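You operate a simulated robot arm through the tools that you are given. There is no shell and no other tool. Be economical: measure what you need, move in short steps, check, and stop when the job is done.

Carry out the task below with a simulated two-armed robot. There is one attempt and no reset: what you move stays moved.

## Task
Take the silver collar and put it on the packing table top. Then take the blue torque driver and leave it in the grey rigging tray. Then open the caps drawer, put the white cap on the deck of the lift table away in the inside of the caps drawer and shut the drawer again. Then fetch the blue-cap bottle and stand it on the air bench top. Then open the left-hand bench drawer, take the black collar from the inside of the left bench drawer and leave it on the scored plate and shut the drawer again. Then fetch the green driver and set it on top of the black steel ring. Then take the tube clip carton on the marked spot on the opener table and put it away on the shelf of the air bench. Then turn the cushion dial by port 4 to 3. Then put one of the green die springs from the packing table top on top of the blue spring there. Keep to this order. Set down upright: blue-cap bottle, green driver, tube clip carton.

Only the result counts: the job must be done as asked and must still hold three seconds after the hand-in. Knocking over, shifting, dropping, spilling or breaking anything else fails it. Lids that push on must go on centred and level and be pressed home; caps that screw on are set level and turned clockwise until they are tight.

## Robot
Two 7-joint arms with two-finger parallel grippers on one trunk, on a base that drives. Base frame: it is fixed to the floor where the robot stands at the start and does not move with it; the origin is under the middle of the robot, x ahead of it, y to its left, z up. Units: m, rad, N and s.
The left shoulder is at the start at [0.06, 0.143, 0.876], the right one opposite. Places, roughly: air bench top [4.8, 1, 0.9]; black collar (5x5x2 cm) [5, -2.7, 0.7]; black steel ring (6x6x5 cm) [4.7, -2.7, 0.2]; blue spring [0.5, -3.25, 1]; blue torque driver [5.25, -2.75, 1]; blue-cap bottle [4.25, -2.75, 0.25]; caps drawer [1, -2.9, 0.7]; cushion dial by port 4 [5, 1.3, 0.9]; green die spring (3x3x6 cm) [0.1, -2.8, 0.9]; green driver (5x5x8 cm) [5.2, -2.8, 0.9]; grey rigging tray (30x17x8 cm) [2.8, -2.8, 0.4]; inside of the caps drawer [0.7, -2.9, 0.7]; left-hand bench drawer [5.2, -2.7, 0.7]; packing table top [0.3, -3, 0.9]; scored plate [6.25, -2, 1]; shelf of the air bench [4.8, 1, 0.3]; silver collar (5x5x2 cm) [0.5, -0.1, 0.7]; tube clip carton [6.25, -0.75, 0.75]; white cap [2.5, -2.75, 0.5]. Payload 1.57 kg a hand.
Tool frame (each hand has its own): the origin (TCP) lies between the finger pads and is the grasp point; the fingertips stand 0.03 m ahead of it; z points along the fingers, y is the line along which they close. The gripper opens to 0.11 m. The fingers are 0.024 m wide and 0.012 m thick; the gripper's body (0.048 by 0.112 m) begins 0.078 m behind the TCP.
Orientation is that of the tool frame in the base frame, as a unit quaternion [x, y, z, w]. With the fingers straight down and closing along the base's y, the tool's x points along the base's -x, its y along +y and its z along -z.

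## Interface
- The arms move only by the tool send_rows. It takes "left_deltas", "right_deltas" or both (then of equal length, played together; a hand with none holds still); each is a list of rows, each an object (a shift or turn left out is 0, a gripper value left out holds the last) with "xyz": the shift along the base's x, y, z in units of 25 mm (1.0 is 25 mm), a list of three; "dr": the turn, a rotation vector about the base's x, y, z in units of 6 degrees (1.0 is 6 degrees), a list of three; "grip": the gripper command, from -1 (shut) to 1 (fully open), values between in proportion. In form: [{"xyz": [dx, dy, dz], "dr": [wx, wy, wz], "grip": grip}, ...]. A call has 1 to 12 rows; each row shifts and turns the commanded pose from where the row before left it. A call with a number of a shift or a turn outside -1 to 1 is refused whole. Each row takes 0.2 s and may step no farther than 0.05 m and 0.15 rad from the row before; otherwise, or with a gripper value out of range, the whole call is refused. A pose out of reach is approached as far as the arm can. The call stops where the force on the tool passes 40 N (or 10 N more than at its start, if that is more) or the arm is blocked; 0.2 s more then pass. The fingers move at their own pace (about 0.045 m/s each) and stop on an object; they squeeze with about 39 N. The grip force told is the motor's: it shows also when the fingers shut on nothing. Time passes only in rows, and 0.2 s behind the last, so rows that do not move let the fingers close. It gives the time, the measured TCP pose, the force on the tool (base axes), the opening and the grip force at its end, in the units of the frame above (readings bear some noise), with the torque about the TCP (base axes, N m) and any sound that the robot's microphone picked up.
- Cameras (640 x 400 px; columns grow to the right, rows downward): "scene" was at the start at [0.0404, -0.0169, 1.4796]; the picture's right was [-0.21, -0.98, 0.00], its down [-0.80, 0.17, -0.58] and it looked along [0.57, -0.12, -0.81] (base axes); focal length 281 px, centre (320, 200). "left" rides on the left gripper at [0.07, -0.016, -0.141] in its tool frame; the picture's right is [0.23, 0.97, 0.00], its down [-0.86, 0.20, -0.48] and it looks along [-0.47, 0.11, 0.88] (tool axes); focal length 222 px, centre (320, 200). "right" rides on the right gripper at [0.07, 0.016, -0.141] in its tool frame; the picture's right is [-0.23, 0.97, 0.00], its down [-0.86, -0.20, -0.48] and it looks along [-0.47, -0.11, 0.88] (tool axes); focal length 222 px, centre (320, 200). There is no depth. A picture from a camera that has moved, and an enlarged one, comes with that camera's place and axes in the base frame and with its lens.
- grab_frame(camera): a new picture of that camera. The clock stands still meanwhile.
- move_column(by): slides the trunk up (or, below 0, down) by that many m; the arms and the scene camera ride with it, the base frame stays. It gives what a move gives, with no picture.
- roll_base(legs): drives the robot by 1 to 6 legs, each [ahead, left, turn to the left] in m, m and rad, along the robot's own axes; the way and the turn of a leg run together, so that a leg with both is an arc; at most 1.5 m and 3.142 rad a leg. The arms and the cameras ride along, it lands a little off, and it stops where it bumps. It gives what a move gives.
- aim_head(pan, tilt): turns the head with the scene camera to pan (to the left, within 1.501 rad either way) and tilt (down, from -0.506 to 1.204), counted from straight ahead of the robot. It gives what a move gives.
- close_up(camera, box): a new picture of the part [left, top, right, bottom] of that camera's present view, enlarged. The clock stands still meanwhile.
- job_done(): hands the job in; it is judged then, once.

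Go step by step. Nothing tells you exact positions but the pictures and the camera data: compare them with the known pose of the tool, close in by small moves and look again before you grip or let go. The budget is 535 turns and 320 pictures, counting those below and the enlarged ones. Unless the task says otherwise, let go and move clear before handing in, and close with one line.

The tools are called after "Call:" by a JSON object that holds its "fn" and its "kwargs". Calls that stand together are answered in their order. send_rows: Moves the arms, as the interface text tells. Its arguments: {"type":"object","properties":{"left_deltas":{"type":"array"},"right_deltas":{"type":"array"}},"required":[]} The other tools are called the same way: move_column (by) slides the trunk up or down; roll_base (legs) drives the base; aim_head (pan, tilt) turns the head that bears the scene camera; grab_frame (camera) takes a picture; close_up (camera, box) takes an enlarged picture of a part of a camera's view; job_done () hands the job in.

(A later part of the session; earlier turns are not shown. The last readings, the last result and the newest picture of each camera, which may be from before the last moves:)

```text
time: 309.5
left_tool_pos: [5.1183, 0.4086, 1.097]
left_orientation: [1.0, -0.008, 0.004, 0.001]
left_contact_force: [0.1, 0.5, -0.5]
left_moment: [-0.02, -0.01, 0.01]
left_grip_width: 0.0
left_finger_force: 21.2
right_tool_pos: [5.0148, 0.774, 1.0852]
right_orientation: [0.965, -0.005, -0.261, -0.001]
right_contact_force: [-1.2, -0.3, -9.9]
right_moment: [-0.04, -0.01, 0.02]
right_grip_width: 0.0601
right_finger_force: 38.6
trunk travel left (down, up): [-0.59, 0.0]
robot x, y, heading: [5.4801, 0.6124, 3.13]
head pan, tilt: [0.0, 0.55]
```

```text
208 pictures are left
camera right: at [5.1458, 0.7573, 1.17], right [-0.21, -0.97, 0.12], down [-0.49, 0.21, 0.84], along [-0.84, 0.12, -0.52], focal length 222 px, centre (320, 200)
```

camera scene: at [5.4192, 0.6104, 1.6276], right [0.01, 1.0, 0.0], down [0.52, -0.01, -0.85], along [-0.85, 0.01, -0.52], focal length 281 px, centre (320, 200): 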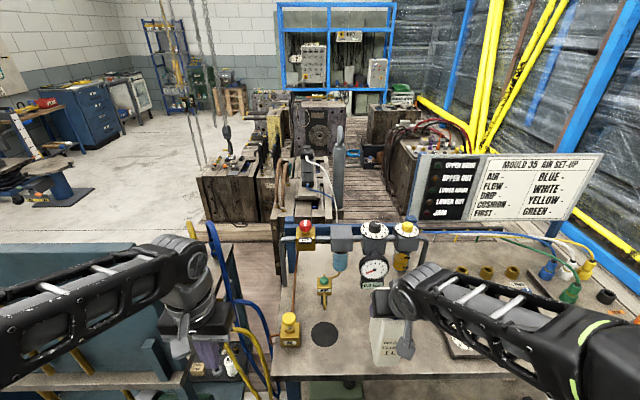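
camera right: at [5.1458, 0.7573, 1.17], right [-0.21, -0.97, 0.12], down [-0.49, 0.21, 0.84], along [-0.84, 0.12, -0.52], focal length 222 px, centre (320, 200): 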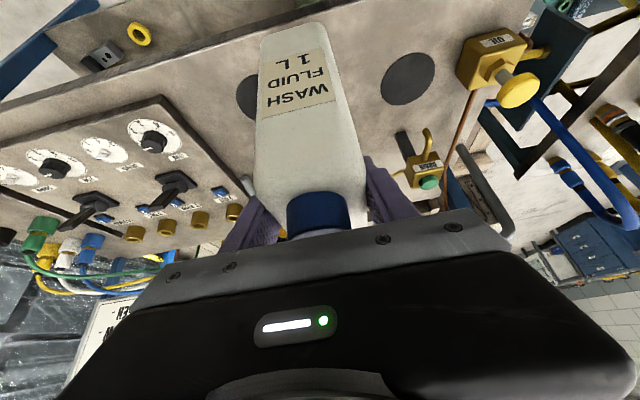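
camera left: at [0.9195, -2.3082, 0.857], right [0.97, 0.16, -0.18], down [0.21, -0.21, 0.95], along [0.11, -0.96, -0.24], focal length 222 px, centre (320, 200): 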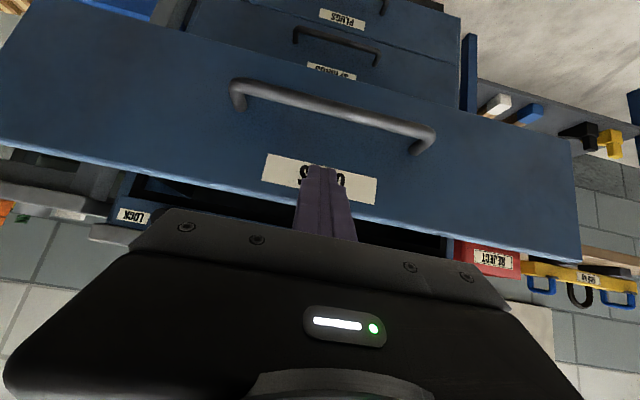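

Call:
{"fn": "send_rows", "kwargs": {"right_deltas": [{"xyz": [-0.8, -0.4, 0]}, {"xyz": [-0.8, -0.4, 0]}, {"xyz": [-0.7, -0.4, 0]}, {"xyz": [0, 0, -0.5]}]}}

Call:
{"fn": "grab_frame", "kwargs": {"camera": "scene"}}

Call:
{"fn": "grab_frame", "kwargs": {"camera": "right"}}

```text
time: 310.5
left_tool_pos: [5.1205, 0.4091, 1.0966]
left_orientation: [1.0, -0.008, 0.004, 0.0]
left_contact_force: [-0.4, -0.6, -0.1]
left_moment: [0.02, 0.0, 0.04]
left_grip_width: 0.0001
left_finger_force: 21.8
right_tool_pos: [4.9572, 0.7438, 1.0717]
right_orientation: [0.965, -0.005, -0.262, -0.001]
right_contact_force: [0.4, 0.0, -9.7]
right_moment: [0.0, -0.01, 0.02]
right_grip_width: 0.0598
right_finger_force: 38.7
trunk travel left (down, up): [-0.59, 0.0]
robot x, y, heading: [5.4841, 0.6116, 3.13]
head pan, tilt: [0.0, 0.55]
```

```text
207 pictures are left
camera scene: at [5.4206, 0.6104, 1.6276], right [0.01, 1.0, 0.0], down [0.52, -0.01, -0.85], along [-0.85, 0.01, -0.52], focal length 281 px, centre (320, 200)
```

scene: 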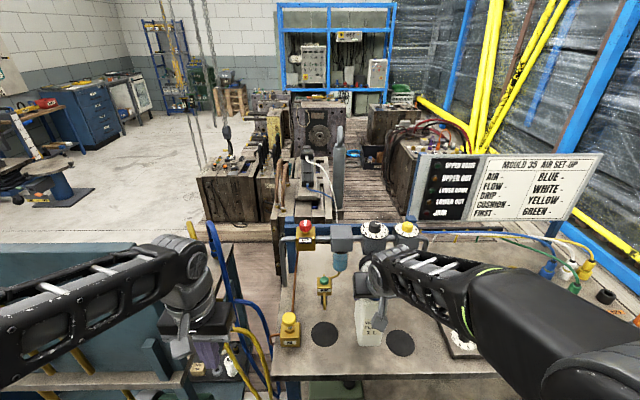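

```text
206 pictures are left
camera right: at [5.0888, 0.7274, 1.1574], right [-0.21, -0.97, 0.12], down [-0.49, 0.21, 0.84], along [-0.84, 0.12, -0.52], focal length 222 px, centre (320, 200)
```

right: 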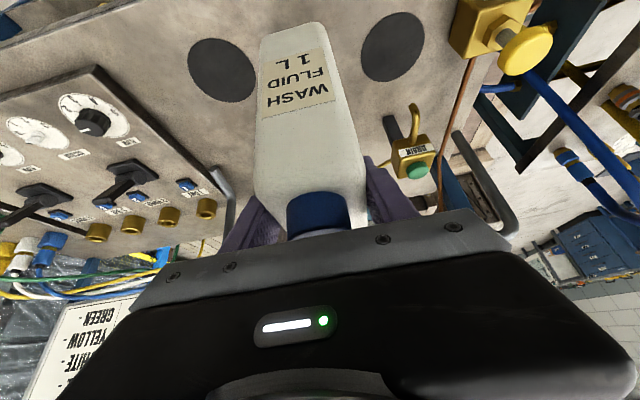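

Call:
{"fn": "send_rows", "kwargs": {"right_deltas": [{"xyz": [0.1, 0, -0.5]}, {"xyz": [0, 0, -0.4]}, {"xyz": [0, 0, -0.3]}, {"xyz": [0, 0, -0.2]}, {"xyz": [0, 0, -0.2]}, {"xyz": [0, 0, -0.2]}, {"xyz": [0, 0, -0.2]}, {"xyz": [0, 0, -0.2]}, {"xyz": [0, 0, -0.2]}, {"xyz": [0, 0, -0.2]}, {"xyz": [0, 0, -0.2]}]}}

Call:
{"fn": "grab_frame", "kwargs": {"camera": "right"}}

```text
time: 312.9
left_tool_pos: [5.123, 0.4082, 1.0991]
left_orientation: [1.0, -0.008, 0.002, 0.0]
left_contact_force: [-0.3, 0.2, -0.3]
left_moment: [0.01, -0.02, 0.03]
left_grip_width: 0.0002
left_finger_force: 21.1
right_tool_pos: [4.9601, 0.744, 1.0054]
right_orientation: [0.964, -0.005, -0.265, 0.0]
right_contact_force: [2.5, 1.5, 11.9]
right_moment: [0.72, -1.37, -0.05]
right_grip_width: 0.0599
right_finger_force: 39.3
trunk travel left (down, up): [-0.59, 0.0]
robot x, y, heading: [5.4834, 0.6103, 3.128]
head pan, tilt: [0.0, 0.55]
```

```text
205 pictures are left
camera right: at [5.0921, 0.7274, 1.0893], right [-0.2, -0.97, 0.12], down [-0.49, 0.2, 0.85], along [-0.85, 0.12, -0.52], focal length 222 px, centre (320, 200)
```

right: 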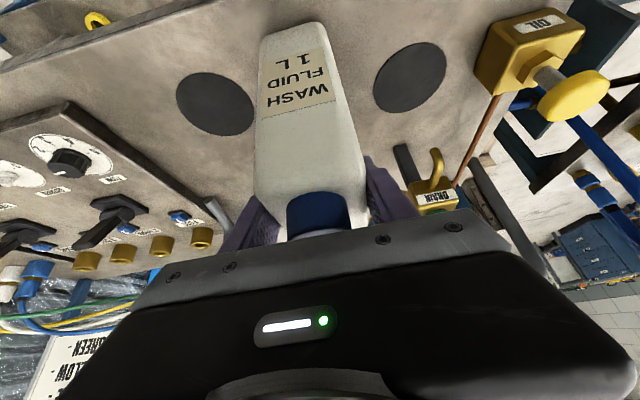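

The bottle stands on the bench. I open and withdraw straight back.

Call:
{"fn": "send_rows", "kwargs": {"right_deltas": [{"xyz": [0, 0, 0.08]}, {"grip": 0.3}, {"grip": 0.6}, {"grip": 0.6}, {"xyz": [0.3, 0, 0.52]}, {"xyz": [0.4, 0, 0.7]}, {"xyz": [0.5, 0, 0.87]}, {"xyz": [0.5, 0, 0.87]}, {"xyz": [0.8, 0, 0.6]}, {"xyz": [1, 0, 0]}]}}

Call:
{"fn": "grab_frame", "kwargs": {"camera": "right"}}

Call:
{"fn": "grab_frame", "kwargs": {"camera": "scene"}}

```text
time: 315.1
left_tool_pos: [5.1216, 0.409, 1.0981]
left_orientation: [1.0, -0.008, 0.002, -0.001]
left_contact_force: [0.4, 0.5, -0.5]
left_moment: [0.04, 0.01, 0.0]
left_grip_width: 0.0
left_finger_force: 21.3
right_tool_pos: [5.0484, 0.7442, 1.0937]
right_orientation: [0.965, -0.004, -0.263, 0.0]
right_contact_force: [-0.3, -0.5, 0.2]
right_moment: [-0.02, 0.01, 0.02]
right_grip_width: 0.0879
right_finger_force: 0.0
trunk travel left (down, up): [-0.59, 0.0]
robot x, y, heading: [5.4839, 0.612, 3.134]
head pan, tilt: [0.0, 0.55]
```

```text
204 pictures are left
camera right: at [5.1803, 0.7277, 1.1793], right [-0.21, -0.97, 0.12], down [-0.49, 0.21, 0.85], along [-0.85, 0.12, -0.52], focal length 222 px, centre (320, 200)
```

right: 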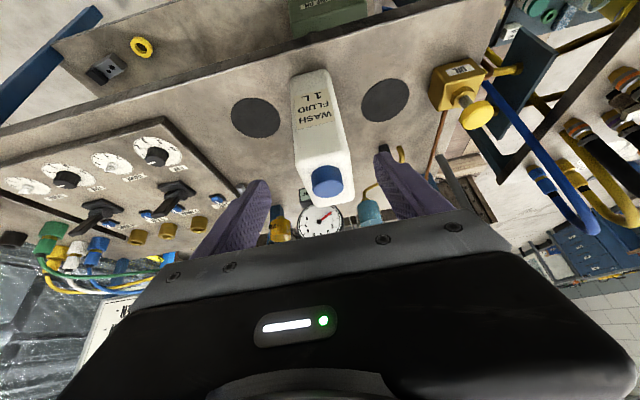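

```text
203 pictures are left
camera scene: at [5.4222, 0.6102, 1.6277], right [0.01, 1.0, 0.0], down [0.52, -0.01, -0.85], along [-0.85, 0.01, -0.52], focal length 281 px, centre (320, 200)
```

scene: 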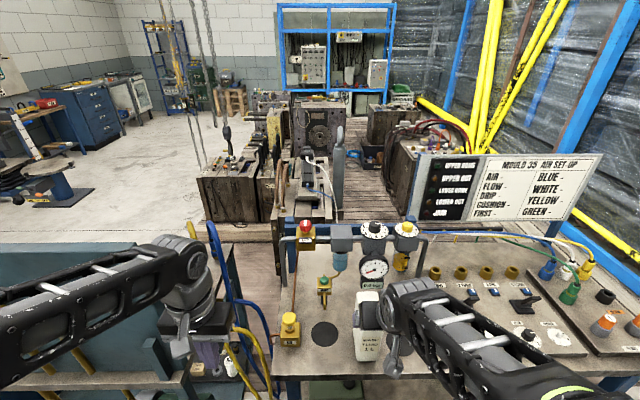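

The bottle stands on the air bench. I level the right hand, back off, turn, and return along the passage to the drawer bench.

Call:
{"fn": "send_rows", "kwargs": {"right_deltas": [{"xyz": [1, 0, 0], "dr": [0, -1, 0]}, {"xyz": [1, 0, 0], "dr": [0, -1, 0]}, {"xyz": [1, 0, 0], "dr": [0, -1, 0]}, {"xyz": [0.5, 0, 0], "dr": [0, -1, 0]}, {"xyz": [0, 0, 0], "dr": [0, -1, 0]}], "left_deltas": [{"grip": 1}, {}, {}, {}, {}]}}

Call:
{"fn": "roll_base", "kwargs": {"legs": [[-0.2, 0, 0], [0, 0, 1.58], [0.1, -0.14, 0], [1.45, 0, 0], [0.7, 0, 0]]}}

Call:
{"fn": "aim_head", "kwargs": {"pan": 0.0, "tilt": 0.5}}

Call:
{"fn": "grab_frame", "kwargs": {"camera": "scene"}}

```text
time: 316.3
left_tool_pos: [5.1185, 0.409, 1.098]
left_orientation: [1.0, -0.008, 0.004, 0.0]
left_contact_force: [-0.1, 0.2, -0.5]
left_moment: [-0.05, -0.03, 0.04]
left_grip_width: 0.104
left_finger_force: 0.1
right_tool_pos: [5.1346, 0.7452, 1.0938]
right_orientation: [1.0, -0.005, -0.003, -0.002]
right_contact_force: [-1.2, -0.2, -0.2]
right_moment: [-0.01, -0.02, 0.01]
right_grip_width: 0.0878
right_finger_force: 0.1
trunk travel left (down, up): [-0.59, 0.0]
robot x, y, heading: [5.482, 0.6104, 3.128]
head pan, tilt: [0.0, 0.55]
```

```text
time: 333.2
left_tool_pos: [5.7311, -2.0367, 1.0983]
left_orientation: [0.713, 0.701, 0.003, -0.001]
left_contact_force: [-0.6, 0.5, -0.4]
left_moment: [-0.02, 0.0, 0.0]
left_grip_width: 0.1101
left_finger_force: 0.0
right_tool_pos: [5.3965, -2.0194, 1.0933]
right_orientation: [0.711, 0.703, -0.004, 0.001]
right_contact_force: [0.4, -0.4, -0.1]
right_moment: [0.0, 0.01, -0.02]
right_grip_width: 0.088
right_finger_force: 0.0
trunk travel left (down, up): [-0.59, 0.0]
robot x, y, heading: [5.5285, -1.6735, -1.588]
head pan, tilt: [0.0, 0.55]
```

```text
time: 333.8
left_tool_pos: [5.7326, -2.0358, 1.0981]
left_orientation: [0.713, 0.701, 0.003, -0.002]
left_contact_force: [0.4, -0.1, 0.4]
left_moment: [-0.02, -0.01, 0.01]
left_grip_width: 0.1098
left_finger_force: 0.1
right_tool_pos: [5.3964, -2.0187, 1.0942]
right_orientation: [0.711, 0.703, -0.005, 0.0]
right_contact_force: [0.1, 0.0, -0.4]
right_moment: [-0.01, 0.02, 0.04]
right_grip_width: 0.088
right_finger_force: 0.0
trunk travel left (down, up): [-0.59, 0.0]
robot x, y, heading: [5.5271, -1.6729, -1.583]
head pan, tilt: [0.0, 0.499]
```

```text
202 pictures are left
camera scene: at [5.5283, -1.7359, 1.6323], right [-1.0, 0.01, 0.0], down [0.01, 0.48, -0.88], along [-0.01, -0.88, -0.48], focal length 281 px, centre (320, 200)
```

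scene: 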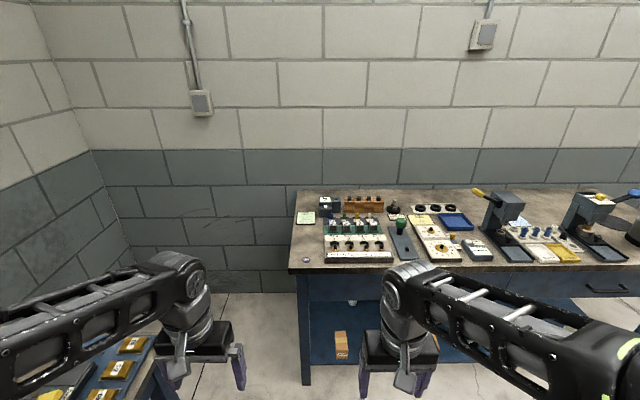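

Call:
{"fn": "roll_base", "kwargs": {"legs": [[0.1, -0.23, 0.012]]}}

Call:
{"fn": "move_column", "kwargs": {"by": -0.115}}

Call:
{"fn": "aim_head", "kwargs": {"pan": -0.1, "tilt": 0.75}}

Call:
{"fn": "grab_frame", "kwargs": {"camera": "scene"}}

```text
time: 335.7
left_tool_pos: [5.5005, -2.1321, 1.0988]
left_orientation: [0.71, 0.704, 0.002, -0.002]
left_contact_force: [-0.6, 0.3, 0.5]
left_moment: [0.03, -0.02, -0.02]
left_grip_width: 0.1101
left_finger_force: 0.1
right_tool_pos: [5.1654, -2.1188, 1.0932]
right_orientation: [0.708, 0.706, -0.004, 0.002]
right_contact_force: [-0.6, -0.2, -0.3]
right_moment: [0.01, -0.01, -0.02]
right_grip_width: 0.0881
right_finger_force: 0.1
trunk travel left (down, up): [-0.59, 0.0]
robot x, y, heading: [5.2977, -1.7714, -1.579]
head pan, tilt: [0.0, 0.499]
```

```text
time: 337.1
left_tool_pos: [5.5015, -2.1306, 0.9825]
left_orientation: [0.71, 0.704, 0.002, -0.002]
left_contact_force: [0.5, -0.3, 0.2]
left_moment: [-0.01, 0.01, 0.0]
left_grip_width: 0.1102
left_finger_force: 0.0
right_tool_pos: [5.1668, -2.1189, 0.9786]
right_orientation: [0.708, 0.706, -0.005, 0.0]
right_contact_force: [0.4, -0.2, 1.5]
right_moment: [-0.02, 0.01, 0.01]
right_grip_width: 0.0881
right_finger_force: 0.0
trunk travel left (down, up): [-0.475, 0.115]
robot x, y, heading: [5.2952, -1.7711, -1.578]
head pan, tilt: [0.0, 0.499]
```

```text
time: 337.9
left_tool_pos: [5.5026, -2.1315, 0.9837]
left_orientation: [0.71, 0.704, 0.001, -0.001]
left_contact_force: [-0.3, -0.5, 0.9]
left_moment: [0.03, 0.02, -0.03]
left_grip_width: 0.11
left_finger_force: 0.1
right_tool_pos: [5.1658, -2.1179, 0.9781]
right_orientation: [0.708, 0.706, -0.005, 0.0]
right_contact_force: [0.2, -0.3, -0.2]
right_moment: [-0.03, 0.02, 0.01]
right_grip_width: 0.0877
right_finger_force: 0.1
trunk travel left (down, up): [-0.475, 0.115]
robot x, y, heading: [5.2958, -1.7739, -1.579]
head pan, tilt: [-0.099, 0.75]
```

```text
201 pictures are left
camera scene: at [5.2886, -1.8249, 1.4954], right [-0.99, 0.11, 0.0], down [0.07, 0.68, -0.73], along [-0.08, -0.73, -0.68], focal length 281 px, centre (320, 200)
```

scene: 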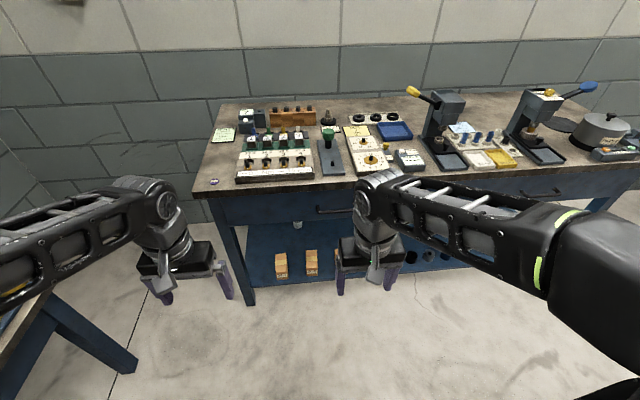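

Call:
{"fn": "send_rows", "kwargs": {"right_deltas": [{"xyz": [0, -0.69, -0.51], "dr": [-0.82, 0.82, 0.82]}, {"xyz": [0, -0.69, -0.51], "dr": [-0.82, 0.82, 0.82]}, {"xyz": [0, -0.69, -0.51], "dr": [-0.82, 0.82, 0.82]}, {"xyz": [0, -0.69, -0.51], "dr": [-0.82, 0.82, 0.82]}, {"xyz": [0, -0.69, -0.51], "dr": [-0.82, 0.82, 0.82]}, {"xyz": [0, -0.69, -0.51], "dr": [-0.82, 0.82, 0.82]}, {"xyz": [0, -0.69, -0.51], "dr": [-0.82, 0.82, 0.82]}]}}

Call:
{"fn": "send_rows", "kwargs": {"right_deltas": [{"xyz": [0, -0.69, -0.51], "dr": [-0.82, 0.82, 0.82]}, {"xyz": [0, -0.69, -0.51], "dr": [-0.82, 0.82, 0.82]}, {"xyz": [0, -0.69, -0.51], "dr": [-0.82, 0.82, 0.82]}, {"xyz": [0, -0.69, -0.51], "dr": [-0.82, 0.82, 0.82]}, {"xyz": [0, -0.69, -0.51], "dr": [-0.82, 0.82, 0.82]}, {"xyz": [0, -0.69, -0.51], "dr": [-0.82, 0.82, 0.82]}, {"xyz": [0, -0.69, -0.51], "dr": [-0.82, 0.82, 0.82]}]}}

Call:
{"fn": "grab_frame", "kwargs": {"camera": "right"}}

Call:
{"fn": "grab_frame", "kwargs": {"camera": "scene"}}

```text
time: 339.5
left_tool_pos: [5.5028, -2.1311, 0.9836]
left_orientation: [0.71, 0.704, 0.002, -0.003]
left_contact_force: [-0.4, 0.6, -0.4]
left_moment: [0.0, -0.05, 0.01]
left_grip_width: 0.1099
left_finger_force: 0.0
right_tool_pos: [5.167, -2.2391, 0.8879]
right_orientation: [0.409, 0.815, -0.41, 0.003]
right_contact_force: [-0.5, -0.1, 0.1]
right_moment: [-0.02, -0.02, -0.02]
right_grip_width: 0.0881
right_finger_force: 0.1
trunk travel left (down, up): [-0.475, 0.115]
robot x, y, heading: [5.2971, -1.7714, -1.575]
head pan, tilt: [-0.099, 0.75]
```

```text
time: 341.1
left_tool_pos: [5.5029, -2.1322, 0.9816]
left_orientation: [0.711, 0.704, 0.002, -0.002]
left_contact_force: [0.6, 0.5, -0.1]
left_moment: [-0.03, 0.03, 0.01]
left_grip_width: 0.1097
left_finger_force: 0.0
right_tool_pos: [5.1664, -2.3604, 0.8018]
right_orientation: [-0.004, -0.706, 0.708, -0.005]
right_contact_force: [-0.5, -1.1, 0.6]
right_moment: [0.03, 0.03, 0.02]
right_grip_width: 0.0878
right_finger_force: 0.1
trunk travel left (down, up): [-0.475, 0.115]
robot x, y, heading: [5.298, -1.7701, -1.578]
head pan, tilt: [-0.099, 0.75]
```

```text
200 pictures are left
camera right: at [5.0962, -2.2189, 0.7828], right [0.24, 0.0, -0.97], down [0.85, 0.48, 0.21], along [0.47, -0.88, 0.11], focal length 222 px, centre (320, 200)
```

right: 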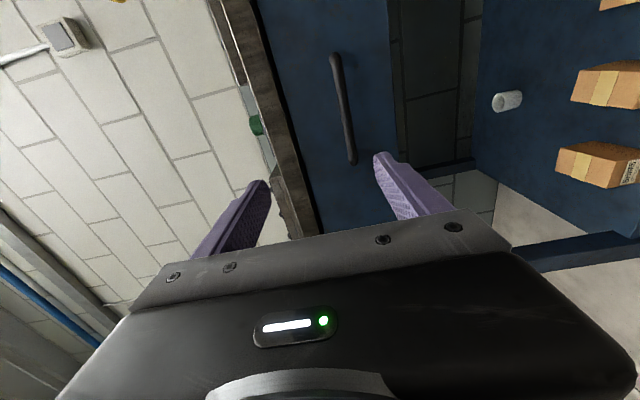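

```text
199 pictures are left
camera scene: at [5.2887, -1.8252, 1.4954], right [-0.99, 0.11, 0.0], down [0.07, 0.68, -0.73], along [-0.08, -0.73, -0.68], focal length 281 px, centre (320, 200)
```

scene: 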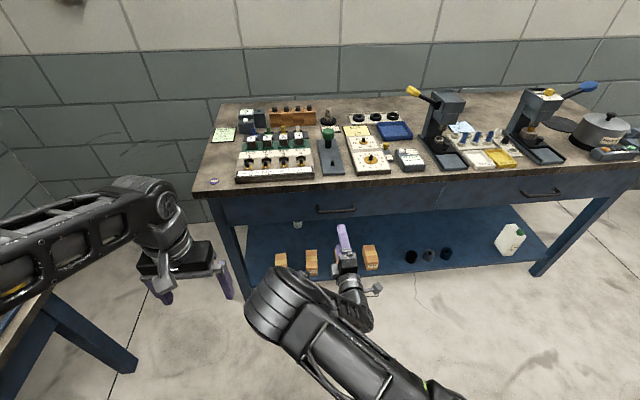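

The handle bar is at about [5.144, -2.56, 0.759]. I align and approach.

Call:
{"fn": "send_rows", "kwargs": {"right_deltas": [{"xyz": [-0.3, -0.6, -0.6]}, {"xyz": [-0.3, -0.6, -0.6]}, {"xyz": [-0.3, -0.6, -0.52]}, {"xyz": [0, -0.9, 0]}, {"xyz": [0, -0.9, 0]}, {"xyz": [0, -0.9, 0]}, {"xyz": [0, -0.6, 0]}]}}

Call:
{"fn": "grab_frame", "kwargs": {"camera": "right"}}

```text
time: 342.7
left_tool_pos: [5.5024, -2.1316, 0.9829]
left_orientation: [0.71, 0.704, 0.002, -0.002]
left_contact_force: [0.0, -0.8, -0.2]
left_moment: [0.03, 0.0, -0.01]
left_grip_width: 0.1102
left_finger_force: 0.0
right_tool_pos: [5.1438, -2.487, 0.7569]
right_orientation: [0.003, 0.708, -0.706, 0.004]
right_contact_force: [0.3, -0.3, 0.3]
right_moment: [0.01, 0.01, -0.04]
right_grip_width: 0.088
right_finger_force: 0.0
trunk travel left (down, up): [-0.475, 0.115]
robot x, y, heading: [5.3019, -1.7722, -1.58]
head pan, tilt: [-0.099, 0.75]
```

```text
198 pictures are left
camera right: at [5.0739, -2.3455, 0.7379], right [0.24, 0.0, -0.97], down [0.85, 0.48, 0.21], along [0.47, -0.88, 0.11], focal length 222 px, centre (320, 200)
```

right: 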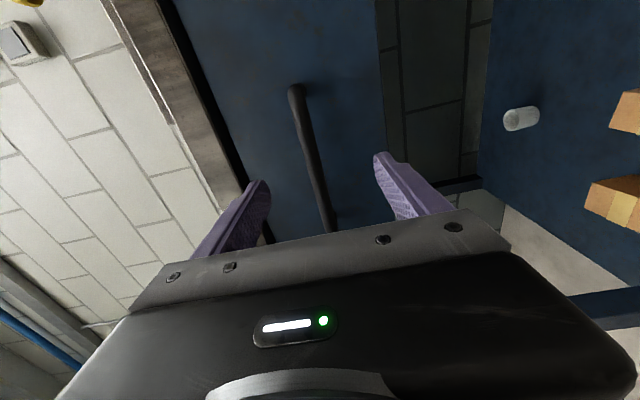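

Call:
{"fn": "send_rows", "kwargs": {"right_deltas": [{"grip": 0.0}, {"grip": 0.0}, {"xyz": [0, -0.6, 0]}, {"xyz": [0, -0.5, 0]}, {"xyz": [0, -0.4, 0]}, {"xyz": [0, -0.4, 0]}, {"xyz": [0, -0.3, 0]}, {"xyz": [0, -0.3, 0]}, {"xyz": [0, -0.3, 0]}]}}

Call:
{"fn": "grab_frame", "kwargs": {"camera": "right"}}

```text
time: 344.6
left_tool_pos: [5.5024, -2.1292, 0.9836]
left_orientation: [0.711, 0.704, 0.001, -0.001]
left_contact_force: [0.6, 0.6, 0.4]
left_moment: [0.01, -0.01, 0.02]
left_grip_width: 0.1101
left_finger_force: 0.0
right_tool_pos: [5.1445, -2.5436, 0.7529]
right_orientation: [0.004, 0.71, -0.705, 0.004]
right_contact_force: [0.3, 25.0, 4.3]
right_moment: [-1.06, -0.15, 0.13]
right_grip_width: 0.0605
right_finger_force: 2.6
trunk travel left (down, up): [-0.475, 0.115]
robot x, y, heading: [5.298, -1.7689, -1.574]
head pan, tilt: [-0.099, 0.75]
stopped in row 9 (right hand): the force on the tool passed its limit (the readings are from after the stop); the commanded pose is now the measured one
```

```text
197 pictures are left
camera right: at [5.074, -2.4029, 0.736], right [0.24, 0.01, -0.97], down [0.85, 0.48, 0.21], along [0.46, -0.88, 0.11], focal length 222 px, centre (320, 200)
```

right: 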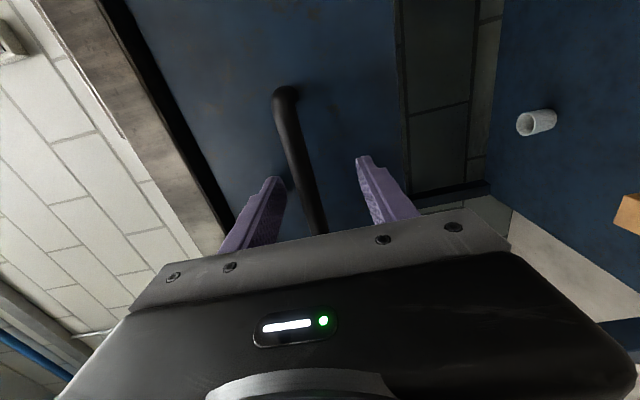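

Call:
{"fn": "send_rows", "kwargs": {"right_deltas": [{"xyz": [0, 0.16, 0.2]}, {"xyz": [0, 0, 0.2]}, {"grip": -0.4}, {"grip": -1}, {"grip": -1}, {"grip": -1}, {"grip": -1}]}}

Call:
{"fn": "send_rows", "kwargs": {"right_deltas": [{"xyz": [0, 0.4, 0]}, {"xyz": [0, 0.8, 0]}, {"xyz": [0, 0.8, 0]}]}}

Call:
{"fn": "grab_frame", "kwargs": {"camera": "right"}}

```text
time: 346.2
left_tool_pos: [5.5028, -2.1315, 0.9821]
left_orientation: [0.711, 0.704, 0.003, -0.002]
left_contact_force: [0.1, -0.6, -0.4]
left_moment: [0.02, -0.02, 0.0]
left_grip_width: 0.1101
left_finger_force: 0.0
right_tool_pos: [5.145, -2.5455, 0.7604]
right_orientation: [0.002, 0.712, -0.702, 0.003]
right_contact_force: [1.9, 1.2, -9.8]
right_moment: [-0.06, 0.7, 0.03]
right_grip_width: 0.0136
right_finger_force: 30.2
trunk travel left (down, up): [-0.475, 0.115]
robot x, y, heading: [5.2946, -1.7736, -1.581]
head pan, tilt: [-0.099, 0.75]
```

```text
time: 347.0
left_tool_pos: [5.5017, -2.1306, 0.983]
left_orientation: [0.711, 0.703, 0.003, -0.002]
left_contact_force: [0.0, 0.8, 0.7]
left_moment: [-0.03, 0.0, -0.01]
left_grip_width: 0.1099
left_finger_force: 0.0
right_tool_pos: [5.1437, -2.4944, 0.7599]
right_orientation: [0.002, 0.712, -0.702, 0.003]
right_contact_force: [3.1, 3.1, -13.2]
right_moment: [0.02, 0.72, -0.23]
right_grip_width: 0.0137
right_finger_force: 30.2
trunk travel left (down, up): [-0.475, 0.115]
robot x, y, heading: [5.2988, -1.7697, -1.583]
head pan, tilt: [-0.099, 0.75]
```

```text
196 pictures are left
camera right: at [5.0747, -2.3518, 0.7437], right [0.24, 0.01, -0.97], down [0.85, 0.48, 0.21], along [0.47, -0.88, 0.1], focal length 222 px, centre (320, 200)
```

right: 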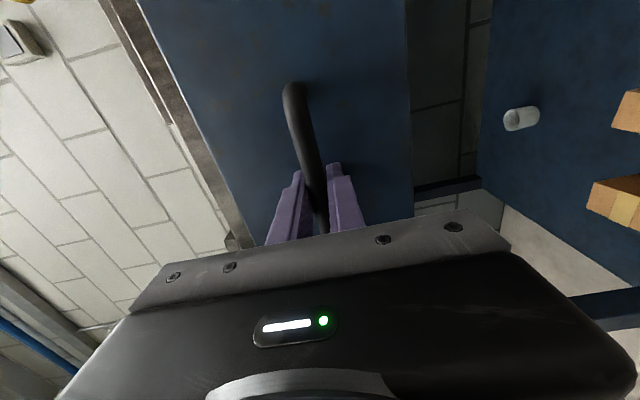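

The drawer moves. I pull it out further.

Call:
{"fn": "send_rows", "kwargs": {"right_deltas": [{"xyz": [0, 0.9, -0.06]}, {"xyz": [0, 0.9, 0]}, {"xyz": [0, 0.9, 0]}, {"xyz": [0, 0.9, 0]}, {"xyz": [0, 0.9, 0]}, {"xyz": [0, 0.9, 0]}, {"xyz": [0, 0.9, 0]}]}}

Call:
{"fn": "grab_frame", "kwargs": {"camera": "scene"}}

```text
time: 348.6
left_tool_pos: [5.5022, -2.1314, 0.9824]
left_orientation: [0.71, 0.704, 0.003, -0.002]
left_contact_force: [-0.4, -0.5, 0.0]
left_moment: [-0.01, 0.01, 0.02]
left_grip_width: 0.1101
left_finger_force: 0.0
right_tool_pos: [5.1431, -2.335, 0.761]
right_orientation: [0.004, 0.711, -0.703, 0.003]
right_contact_force: [0.3, 2.9, -11.6]
right_moment: [-0.03, 0.79, -0.36]
right_grip_width: 0.0137
right_finger_force: 29.7
trunk travel left (down, up): [-0.475, 0.115]
robot x, y, heading: [5.3002, -1.7728, -1.581]
head pan, tilt: [-0.099, 0.75]
```

```text
195 pictures are left
camera scene: at [5.2885, -1.8249, 1.4952], right [-0.99, 0.11, 0.0], down [0.07, 0.68, -0.73], along [-0.08, -0.73, -0.68], focal length 281 px, centre (320, 200)
```

scene: 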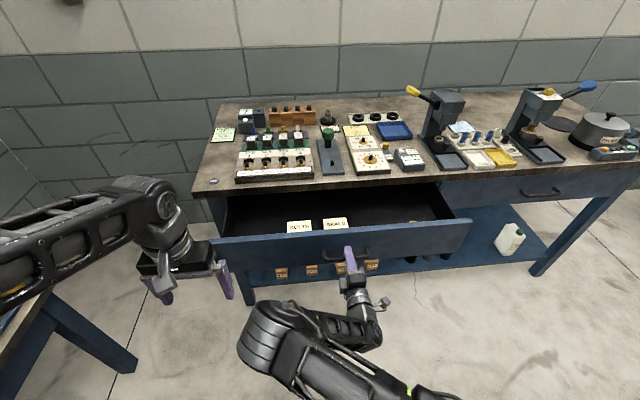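

Call:
{"fn": "close_up", "kwargs": {"camera": "scene", "box": [210, 170, 480, 270]}}

```text
2.37 times, centred on (345, 220) of scene
camera zoom: at [5.2885, -1.8249, 1.4952], right [-0.99, 0.11, 0.0], down [0.07, 0.68, -0.73], along [-0.08, -0.73, -0.68], focal length 665 px, centre (261, 153)
```

zoom: 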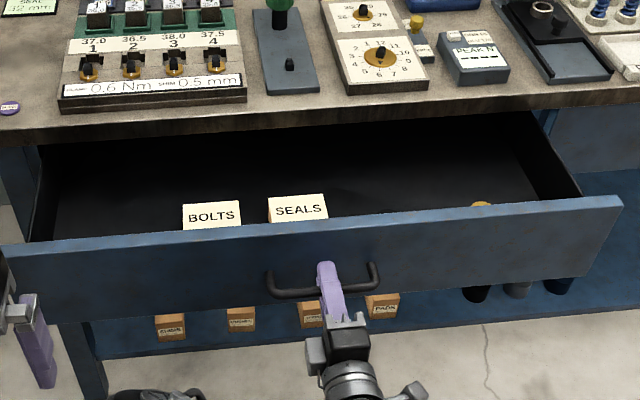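

Call:
{"fn": "send_rows", "kwargs": {"right_deltas": [{"xyz": [0, 0.8, 0]}, {"xyz": [0, 0.8, 0]}, {"xyz": [0, 0.8, 0]}]}}

Call:
{"fn": "send_rows", "kwargs": {"right_deltas": [{"grip": 0.3}, {"grip": 0.3}, {"grip": 0.3}, {"xyz": [0, 0.8, 0]}, {"xyz": [0, 0.8, 0]}, {"xyz": [0, 0.5, 0.5]}, {"xyz": [-0.2, 0.2, 0.9], "dr": [0.82, -0.82, -0.82]}, {"xyz": [-0.2, 0.2, 0.9], "dr": [0.82, -0.82, -0.82]}, {"xyz": [-0.2, 0.2, 0.9], "dr": [0.82, -0.82, -0.82]}, {"xyz": [-0.2, 0.2, 0.9], "dr": [0.82, -0.82, -0.82]}, {"xyz": [-0.2, 0.2, 0.9], "dr": [0.82, -0.82, -0.82]}, {"xyz": [-0.2, 0.2, 0.9], "dr": [0.82, -0.82, -0.82]}]}}

Call:
{"fn": "send_rows", "kwargs": {"right_deltas": [{"xyz": [-0.2, 0.2, 0.9], "dr": [0.82, -0.82, -0.82]}, {"xyz": [-0.2, 0.2, 0.9], "dr": [0.82, -0.82, -0.82]}, {"xyz": [-0.2, 0.0, 0.9], "dr": [0.82, -0.82, -0.82]}, {"xyz": [-0.2, 0.0, 0.6], "dr": [0.82, -0.82, -0.82]}, {"xyz": [-0.2, 0.0, 0.5], "dr": [0.82, -0.82, -0.82]}, {"xyz": [-0.2, 0.0, 0.3], "dr": [0.82, -0.82, -0.82]}, {"xyz": [-0.2, 0.0, 0], "dr": [0.82, -0.82, -0.82]}, {"xyz": [0, 0.0, 0], "dr": [0.82, -0.82, -0.82]}]}}

Call:
{"fn": "grab_frame", "kwargs": {"camera": "scene"}}

```text
time: 349.4
left_tool_pos: [5.5019, -2.1306, 0.9828]
left_orientation: [0.711, 0.704, 0.002, -0.003]
left_contact_force: [0.3, 0.1, 0.5]
left_moment: [0.02, -0.05, 0.01]
left_grip_width: 0.1102
left_finger_force: 0.0
right_tool_pos: [5.1449, -2.2753, 0.7607]
right_orientation: [0.004, 0.711, -0.703, 0.003]
right_contact_force: [-2.6, 3.6, -14.7]
right_moment: [-0.03, 0.7, 0.67]
right_grip_width: 0.0136
right_finger_force: 30.4
trunk travel left (down, up): [-0.475, 0.115]
robot x, y, heading: [5.2996, -1.7715, -1.578]
head pan, tilt: [-0.099, 0.75]
```

```text
time: 351.5
left_tool_pos: [5.5032, -2.1315, 0.9831]
left_orientation: [0.71, 0.704, 0.002, -0.002]
left_contact_force: [0.6, -0.7, -0.7]
left_moment: [-0.07, 0.01, 0.01]
left_grip_width: 0.1099
left_finger_force: 0.1
right_tool_pos: [5.1419, -2.2353, 0.8016]
right_orientation: [0.179, 0.79, -0.586, -0.004]
right_contact_force: [-2.4, -0.1, -26.7]
right_moment: [0.4, 0.56, 0.0]
right_grip_width: 0.0927
right_finger_force: 12.3
right hand out of reach, approached as far as the arm can: row 8, 9, 10
trunk travel left (down, up): [-0.475, 0.115]
robot x, y, heading: [5.2933, -1.7684, -1.58]
head pan, tilt: [-0.099, 0.75]
stopped in row 10 (right hand): the force on the tool passed its limit (the readings are from after the stop); the commanded pose is now the measured one
```

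```text
time: 351.8
left_tool_pos: [5.5014, -2.1313, 0.9825]
left_orientation: [0.71, 0.704, 0.002, -0.002]
left_contact_force: [0.6, 0.3, 0.2]
left_moment: [-0.04, 0.03, -0.01]
left_grip_width: 0.1099
left_finger_force: 0.0
right_tool_pos: [5.1397, -2.2371, 0.8038]
right_orientation: [0.21, 0.802, -0.56, -0.009]
right_contact_force: [-0.5, 1.2, -24.2]
right_moment: [0.57, 0.44, 0.2]
right_grip_width: 0.0922
right_finger_force: 12.1
right hand out of reach, approached as far as the arm can: row 1
trunk travel left (down, up): [-0.475, 0.115]
robot x, y, heading: [5.2992, -1.7712, -1.578]
head pan, tilt: [-0.099, 0.75]
stopped in row 1 (right hand): the force on the tool passed its limit (the readings are from after the stop); the commanded pose is now the measured one
```

```text
193 pictures are left
camera scene: at [5.2889, -1.8253, 1.4952], right [-0.99, 0.11, 0.0], down [0.07, 0.68, -0.73], along [-0.08, -0.73, -0.68], focal length 281 px, centre (320, 200)
```

scene: 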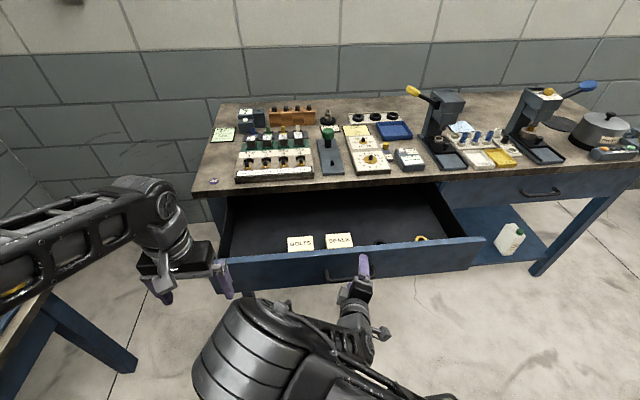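

The lower finger snagged under the bar. I undo the turn, drop to bar height and will pull clear with the base.

Call:
{"fn": "send_rows", "kwargs": {"right_deltas": [{"xyz": [0, 0, -0.4], "dr": [-0.6, 0.6, 0.6]}, {"xyz": [0, 0, -0.4], "dr": [-0.8, 0.8, 0.8]}, {"xyz": [0, 0, -0.4], "dr": [-0.8, 0.8, 0.8]}, {"xyz": [0, 0, -0.3], "dr": [-0.8, 0.8, 0.8]}]}}

Call:
{"fn": "grab_frame", "kwargs": {"camera": "right"}}

```text
time: 352.8
left_tool_pos: [5.5031, -2.1319, 0.9829]
left_orientation: [0.711, 0.704, 0.003, -0.002]
left_contact_force: [0.8, -0.9, -0.2]
left_moment: [0.02, 0.0, -0.03]
left_grip_width: 0.1099
left_finger_force: 0.1
right_tool_pos: [5.1453, -2.2546, 0.793]
right_orientation: [0.0, -0.693, 0.721, 0.002]
right_contact_force: [0.4, 1.8, -12.0]
right_moment: [0.28, -0.15, 0.1]
right_grip_width: 0.0817
right_finger_force: 5.9
trunk travel left (down, up): [-0.475, 0.115]
robot x, y, heading: [5.2978, -1.7686, -1.577]
head pan, tilt: [-0.099, 0.75]
```

```text
192 pictures are left
camera right: at [5.0756, -2.1119, 0.7706], right [0.22, -0.04, -0.97], down [0.86, 0.48, 0.18], along [0.46, -0.88, 0.14], focal length 222 px, centre (320, 200)
```

right: 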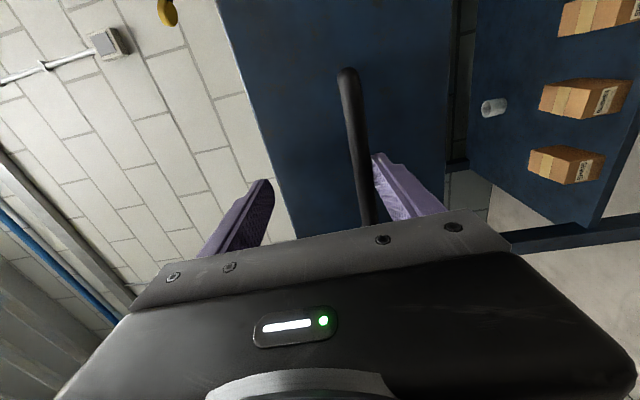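

Call:
{"fn": "send_rows", "kwargs": {"right_deltas": [{"xyz": [0, 0, -0.5]}, {"xyz": [0, 0, -0.4]}]}}

Call:
{"fn": "roll_base", "kwargs": {"legs": [[-0.15, 0, 0]]}}

Call:
{"fn": "send_rows", "kwargs": {"right_deltas": [{"xyz": [0, 0, 0.9], "dr": [0.82, -0.82, -0.82]}, {"xyz": [-0.2, 0, 0.9], "dr": [0.82, -0.82, -0.82]}, {"xyz": [-0.2, 0, 0.9], "dr": [0.82, -0.82, -0.82]}, {"xyz": [-0.2, 0, 0.9], "dr": [0.82, -0.82, -0.82]}, {"xyz": [-0.2, 0, 0.9], "dr": [0.82, -0.82, -0.82]}, {"xyz": [-0.2, 0, 0.9], "dr": [0.82, -0.82, -0.82]}, {"xyz": [-0.2, 0, 0.9], "dr": [0.82, -0.82, -0.82]}]}}

Call:
{"fn": "send_rows", "kwargs": {"right_deltas": [{"xyz": [-0.2, 0.0, 0.9], "dr": [0.82, -0.82, -0.82]}, {"xyz": [-0.2, 0.0, 0.9], "dr": [0.82, -0.82, -0.82]}, {"xyz": [-0.2, 0.0, 0.5], "dr": [0.82, -0.82, -0.82]}, {"xyz": [-0.2, 0.0, 0.3], "dr": [0.82, -0.82, -0.82]}, {"xyz": [-0.2, 0.0, 0.3], "dr": [0.82, -0.82, -0.82]}, {"xyz": [0, 0.0, 0.3], "dr": [0.82, -0.82, -0.82]}, {"xyz": [0, 0.0, 0], "dr": [0.82, -0.82, -0.82]}]}}

Call:
{"fn": "grab_frame", "kwargs": {"camera": "scene"}}

```text
time: 353.6
left_tool_pos: [5.5027, -2.1308, 0.9831]
left_orientation: [0.71, 0.704, 0.002, -0.001]
left_contact_force: [0.2, 0.2, 0.5]
left_moment: [-0.02, -0.01, 0.01]
left_grip_width: 0.11
left_finger_force: 0.0
right_tool_pos: [5.1404, -2.2632, 0.788]
right_orientation: [0.006, -0.679, 0.734, 0.009]
right_contact_force: [0.6, 3.2, -1.8]
right_moment: [0.17, -0.06, -0.04]
right_grip_width: 0.0725
right_finger_force: 0.8
trunk travel left (down, up): [-0.475, 0.115]
robot x, y, heading: [5.2937, -1.7704, -1.575]
head pan, tilt: [-0.099, 0.75]
stopped in row 2 (right hand): the arm was blocked; the commanded pose is now the measured one
```

```text
time: 355.0
left_tool_pos: [5.5029, -1.9808, 0.9834]
left_orientation: [0.711, 0.703, 0.002, -0.002]
left_contact_force: [0.1, 0.6, -0.2]
left_moment: [-0.01, -0.02, -0.01]
left_grip_width: 0.11
left_finger_force: 0.1
right_tool_pos: [5.1429, -2.1122, 0.7885]
right_orientation: [0.006, -0.678, 0.735, 0.008]
right_contact_force: [0.2, 0.2, 0.3]
right_moment: [0.0, -0.02, -0.01]
right_grip_width: 0.0712
right_finger_force: 0.0
trunk travel left (down, up): [-0.475, 0.115]
robot x, y, heading: [5.2983, -1.6231, -1.577]
head pan, tilt: [-0.099, 0.75]
```

```text
time: 356.6
left_tool_pos: [5.5025, -1.9808, 0.9825]
left_orientation: [0.711, 0.703, 0.001, -0.002]
left_contact_force: [0.1, 1.4, -0.1]
left_moment: [-0.03, 0.01, 0.0]
left_grip_width: 0.11
left_finger_force: 0.0
right_tool_pos: [5.1154, -2.1177, 0.9424]
right_orientation: [0.399, 0.804, -0.44, -0.021]
right_contact_force: [0.6, -0.3, 0.2]
right_moment: [0.04, 0.02, -0.04]
right_grip_width: 0.0714
right_finger_force: 0.0
right hand out of reach, approached as far as the arm can: row 4
trunk travel left (down, up): [-0.475, 0.115]
robot x, y, heading: [5.2985, -1.6212, -1.582]
head pan, tilt: [-0.099, 0.75]
```

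```text
time: 358.2
left_tool_pos: [5.5022, -1.9806, 0.9823]
left_orientation: [0.71, 0.704, 0.002, -0.003]
left_contact_force: [0.5, -0.7, -0.6]
left_moment: [0.03, -0.01, -0.04]
left_grip_width: 0.1098
left_finger_force: 0.0
right_tool_pos: [5.0894, -2.1185, 1.0233]
right_orientation: [0.697, 0.716, -0.031, -0.03]
right_contact_force: [0.6, 0.0, 0.1]
right_moment: [0.01, 0.01, 0.02]
right_grip_width: 0.0714
right_finger_force: 0.0
trunk travel left (down, up): [-0.475, 0.115]
robot x, y, heading: [5.2985, -1.62, -1.578]
head pan, tilt: [-0.099, 0.75]
```

```text
191 pictures are left
camera scene: at [5.2895, -1.6747, 1.4953], right [-0.99, 0.11, 0.0], down [0.07, 0.68, -0.73], along [-0.08, -0.73, -0.68], focal length 281 px, centre (320, 200)
```

scene: 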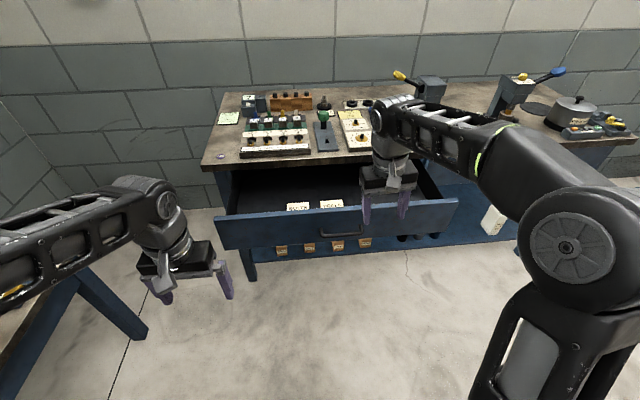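

Call:
{"fn": "send_rows", "kwargs": {"right_deltas": [{"dr": [0, -0.82, 0], "grip": 1}, {}]}}

Call:
{"fn": "roll_base", "kwargs": {"legs": [[0.28, -0.12, 0.007]]}}

Call:
{"fn": "aim_head", "kwargs": {"pan": -0.1, "tilt": 0.95}}

Call:
{"fn": "grab_frame", "kwargs": {"camera": "scene"}}

Call:
{"fn": "grab_frame", "kwargs": {"camera": "right"}}

```text
time: 358.8
left_tool_pos: [5.5042, -1.9809, 0.9832]
left_orientation: [0.711, 0.704, 0.002, -0.002]
left_contact_force: [0.1, -0.4, 0.1]
left_moment: [0.02, -0.05, 0.03]
left_grip_width: 0.1101
left_finger_force: 0.0
right_tool_pos: [5.0915, -2.1191, 1.0233]
right_orientation: [0.698, 0.716, -0.001, 0.002]
right_contact_force: [-0.4, -0.6, 0.7]
right_moment: [0.03, -0.02, 0.0]
right_grip_width: 0.1102
right_finger_force: 0.2
trunk travel left (down, up): [-0.475, 0.115]
robot x, y, heading: [5.2978, -1.6195, -1.577]
head pan, tilt: [-0.099, 0.75]
```

```text
time: 360.9
left_tool_pos: [5.3798, -2.2622, 0.9829]
left_orientation: [0.71, 0.705, 0.002, -0.003]
left_contact_force: [0.4, 0.6, -1.6]
left_moment: [0.01, -0.02, -0.02]
left_grip_width: 0.11
left_finger_force: 0.0
right_tool_pos: [4.9685, -2.4005, 1.0233]
right_orientation: [0.697, 0.717, -0.002, 0.002]
right_contact_force: [-0.4, -0.2, -0.6]
right_moment: [0.03, 0.02, -0.01]
right_grip_width: 0.1097
right_finger_force: 0.2
trunk travel left (down, up): [-0.475, 0.115]
robot x, y, heading: [5.175, -1.9035, -1.57]
head pan, tilt: [-0.099, 0.75]
```

```text
time: 361.6
left_tool_pos: [5.3803, -2.2625, 0.9837]
left_orientation: [0.709, 0.705, 0.001, -0.002]
left_contact_force: [0.7, -0.9, 0.6]
left_moment: [0.03, -0.03, 0.03]
left_grip_width: 0.1099
left_finger_force: 0.0
right_tool_pos: [4.9681, -2.3997, 1.0238]
right_orientation: [0.696, 0.718, -0.003, 0.002]
right_contact_force: [0.0, 0.2, -0.3]
right_moment: [-0.01, 0.01, 0.02]
right_grip_width: 0.1098
right_finger_force: 0.0
trunk travel left (down, up): [-0.475, 0.115]
robot x, y, heading: [5.1738, -1.8991, -1.577]
head pan, tilt: [-0.099, 0.949]
```

```text
190 pictures are left
camera scene: at [5.1673, -1.9453, 1.4798], right [-0.99, 0.1, 0.0], down [0.09, 0.81, -0.58], along [-0.06, -0.58, -0.81], focal length 281 px, centre (320, 200)
```

scene: 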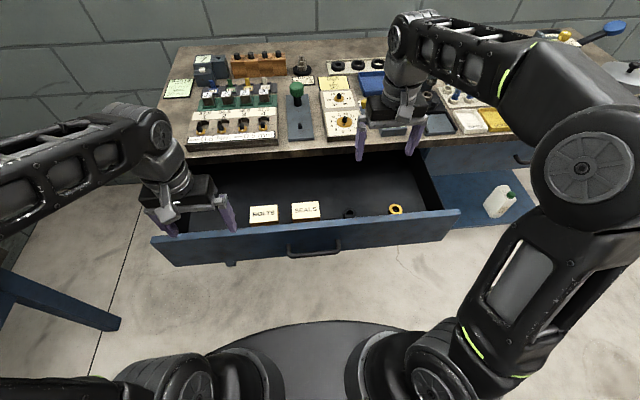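

```text
189 pictures are left
camera right: at [4.9827, -2.3287, 1.1635], right [0.98, -0.2, 0.0], down [-0.17, -0.86, 0.48], along [-0.1, -0.47, -0.88], focal length 222 px, centre (320, 200)
```

right: 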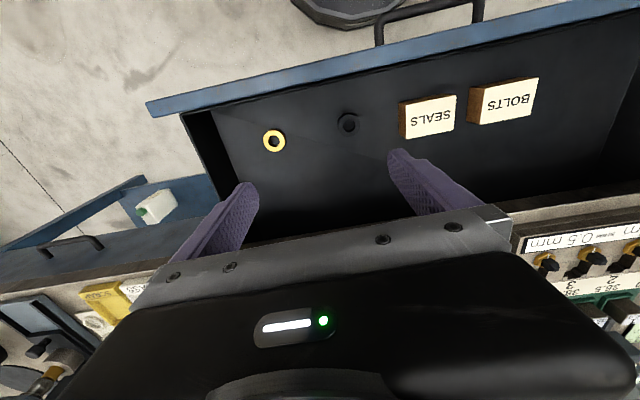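

The black collar is in the drawer at about [5.02, -2.405, 0.74]. I move over it and lower.

Call:
{"fn": "send_rows", "kwargs": {"right_deltas": [{"xyz": [0.4, 0, -0.8], "dr": [0, 0, 0.3]}, {"xyz": [0.4, 0, -0.8]}, {"xyz": [0.4, 0, -0.8]}, {"xyz": [0.4, 0, -0.8]}, {"xyz": [0.4, 0, -0.8]}, {"xyz": [0.1, -0.2, -0.8]}, {"xyz": [0, 0, -0.8]}, {"xyz": [0, 0, -0.8]}]}}

Call:
{"fn": "grab_frame", "kwargs": {"camera": "right"}}

```text
time: 363.4
left_tool_pos: [5.3806, -2.261, 0.9836]
left_orientation: [0.709, 0.705, 0.001, -0.002]
left_contact_force: [-0.6, 1.0, -0.4]
left_moment: [0.0, 0.0, -0.02]
left_grip_width: 0.1102
left_finger_force: 0.2
right_tool_pos: [5.019, -2.4045, 0.8635]
right_orientation: [0.685, 0.728, -0.002, 0.003]
right_contact_force: [-0.2, 0.5, 0.3]
right_moment: [0.0, 0.04, -0.02]
right_grip_width: 0.11
right_finger_force: 0.2
trunk travel left (down, up): [-0.475, 0.115]
robot x, y, heading: [5.1773, -1.8989, -1.578]
head pan, tilt: [-0.099, 0.949]
```

```text
188 pictures are left
camera right: at [5.0319, -2.3332, 1.0034], right [0.99, -0.17, 0.0], down [-0.15, -0.86, 0.48], along [-0.08, -0.48, -0.88], focal length 222 px, centre (320, 200)
```

right: 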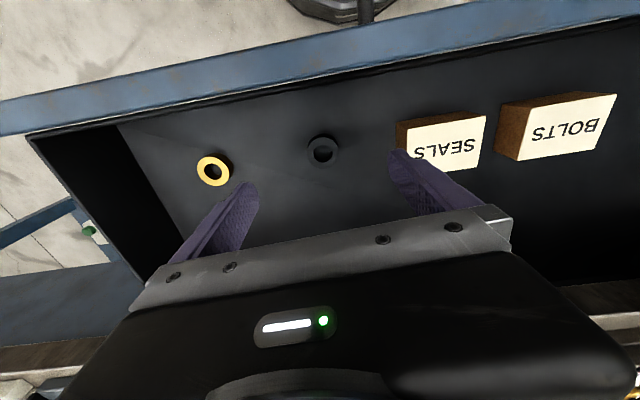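

Call:
{"fn": "send_rows", "kwargs": {"right_deltas": [{"xyz": [0.2, -0.3, -0.8], "dr": [0, 0, -0.6], "grip": 0.5}, {"xyz": [0, 0, -0.8]}, {"xyz": [0, 0, -0.6]}, {"xyz": [0, 0, -0.3]}, {"xyz": [0, 0, -0.3]}, {"xyz": [0, 0, -0.2]}, {"xyz": [0, 0, -0.2]}]}}

Call:
{"fn": "grab_frame", "kwargs": {"camera": "right"}}

```text
time: 365.0
left_tool_pos: [5.3806, -2.2605, 0.9834]
left_orientation: [0.709, 0.705, 0.002, -0.001]
left_contact_force: [-0.3, 0.4, -0.1]
left_moment: [0.01, 0.02, 0.0]
left_grip_width: 0.1101
left_finger_force: 0.0
right_tool_pos: [5.0273, -2.4126, 0.7838]
right_orientation: [0.707, 0.707, -0.002, 0.001]
right_contact_force: [-0.9, -0.3, 0.3]
right_moment: [0.02, 0.03, 0.02]
right_grip_width: 0.0824
right_finger_force: 0.2
trunk travel left (down, up): [-0.475, 0.115]
robot x, y, heading: [5.1746, -1.9021, -1.576]
head pan, tilt: [-0.099, 0.949]
```

```text
187 pictures are left
camera right: at [5.0425, -2.3417, 0.9239], right [0.97, -0.23, 0.0], down [-0.2, -0.85, 0.48], along [-0.11, -0.47, -0.88], focal length 222 px, centre (320, 200)
```

right: 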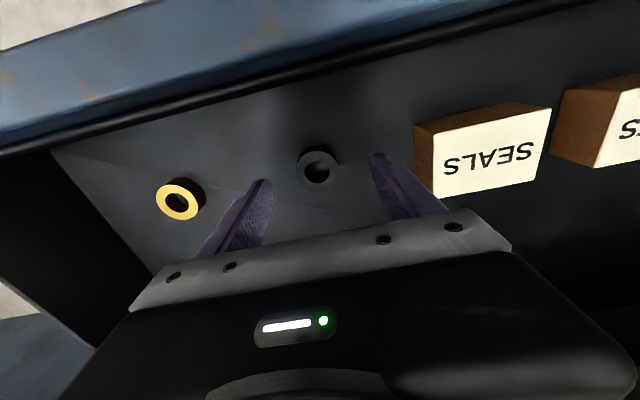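

Call:
{"fn": "send_rows", "kwargs": {"right_deltas": [{"xyz": [0, 0.1, -0.2]}, {"xyz": [0, 0, -0.2]}, {"xyz": [0, 0, -0.16]}, {"xyz": [0, 0, -0.16]}, {"xyz": [0, 0, -0.16]}, {"xyz": [0, 0, -0.16]}, {"xyz": [0, 0, -0.16]}, {"xyz": [0, 0, -0.16]}, {"xyz": [0, 0, -0.16]}, {"xyz": [0, 0, -0.16]}]}}

Call:
{"fn": "grab_frame", "kwargs": {"camera": "right"}}

```text
time: 367.2
left_tool_pos: [5.3805, -2.2613, 0.983]
left_orientation: [0.71, 0.704, 0.001, -0.002]
left_contact_force: [0.5, -0.2, 0.5]
left_moment: [-0.03, 0.01, 0.02]
left_grip_width: 0.1102
left_finger_force: 0.1
right_tool_pos: [5.0259, -2.4101, 0.7412]
right_orientation: [0.708, 0.706, -0.002, 0.002]
right_contact_force: [0.0, -0.2, 0.0]
right_moment: [-0.04, 0.0, -0.04]
right_grip_width: 0.0823
right_finger_force: 0.1
trunk travel left (down, up): [-0.475, 0.115]
robot x, y, heading: [5.1747, -1.9034, -1.579]
head pan, tilt: [-0.099, 0.949]
```

```text
186 pictures are left
camera right: at [5.0422, -2.3393, 0.8814], right [0.97, -0.23, 0.0], down [-0.2, -0.85, 0.48], along [-0.11, -0.47, -0.88], focal length 222 px, centre (320, 200)
```

right: 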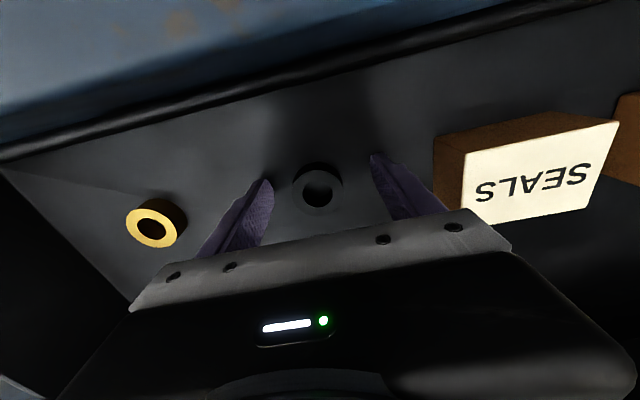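

Call:
{"fn": "send_rows", "kwargs": {"right_deltas": [{"xyz": [0, 0, -0.16]}, {"xyz": [0, 0, -0.16]}, {"xyz": [0, 0, -0.16]}, {"xyz": [0, 0, -0.16]}, {"xyz": [0, 0, -0.16]}, {"xyz": [0, 0, -0.16]}]}}

Call:
{"fn": "grab_frame", "kwargs": {"camera": "right"}}

```text
time: 368.0
left_tool_pos: [5.3796, -2.261, 0.9821]
left_orientation: [0.709, 0.705, 0.002, -0.002]
left_contact_force: [-0.5, -1.6, -0.6]
left_moment: [0.02, 0.01, 0.0]
left_grip_width: 0.1098
left_finger_force: 0.0
right_tool_pos: [5.0248, -2.4157, 0.7356]
right_orientation: [0.708, 0.706, -0.007, 0.008]
right_contact_force: [-1.6, -0.5, 21.3]
right_moment: [0.23, 0.46, 0.06]
right_grip_width: 0.082
right_finger_force: 0.0
trunk travel left (down, up): [-0.475, 0.115]
robot x, y, heading: [5.1763, -1.8999, -1.575]
head pan, tilt: [-0.099, 0.949]
stopped in row 4 (right hand): the force on the tool passed its limit (the readings are from after the stop); the commanded pose is now the measured one
```

```text
185 pictures are left
camera right: at [5.0423, -2.3423, 0.8751], right [0.97, -0.23, 0.0], down [-0.2, -0.85, 0.49], along [-0.11, -0.48, -0.87], focal length 222 px, centre (320, 200)
```

right: 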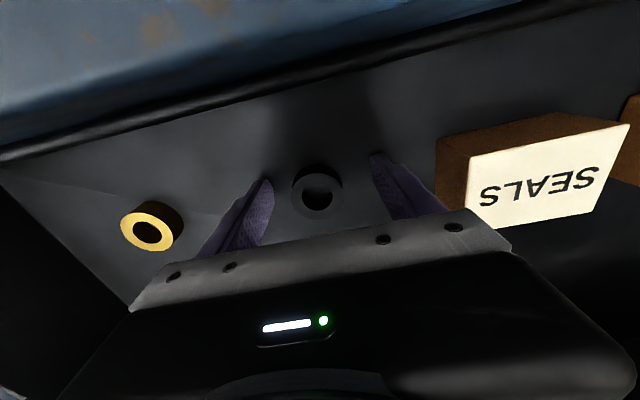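

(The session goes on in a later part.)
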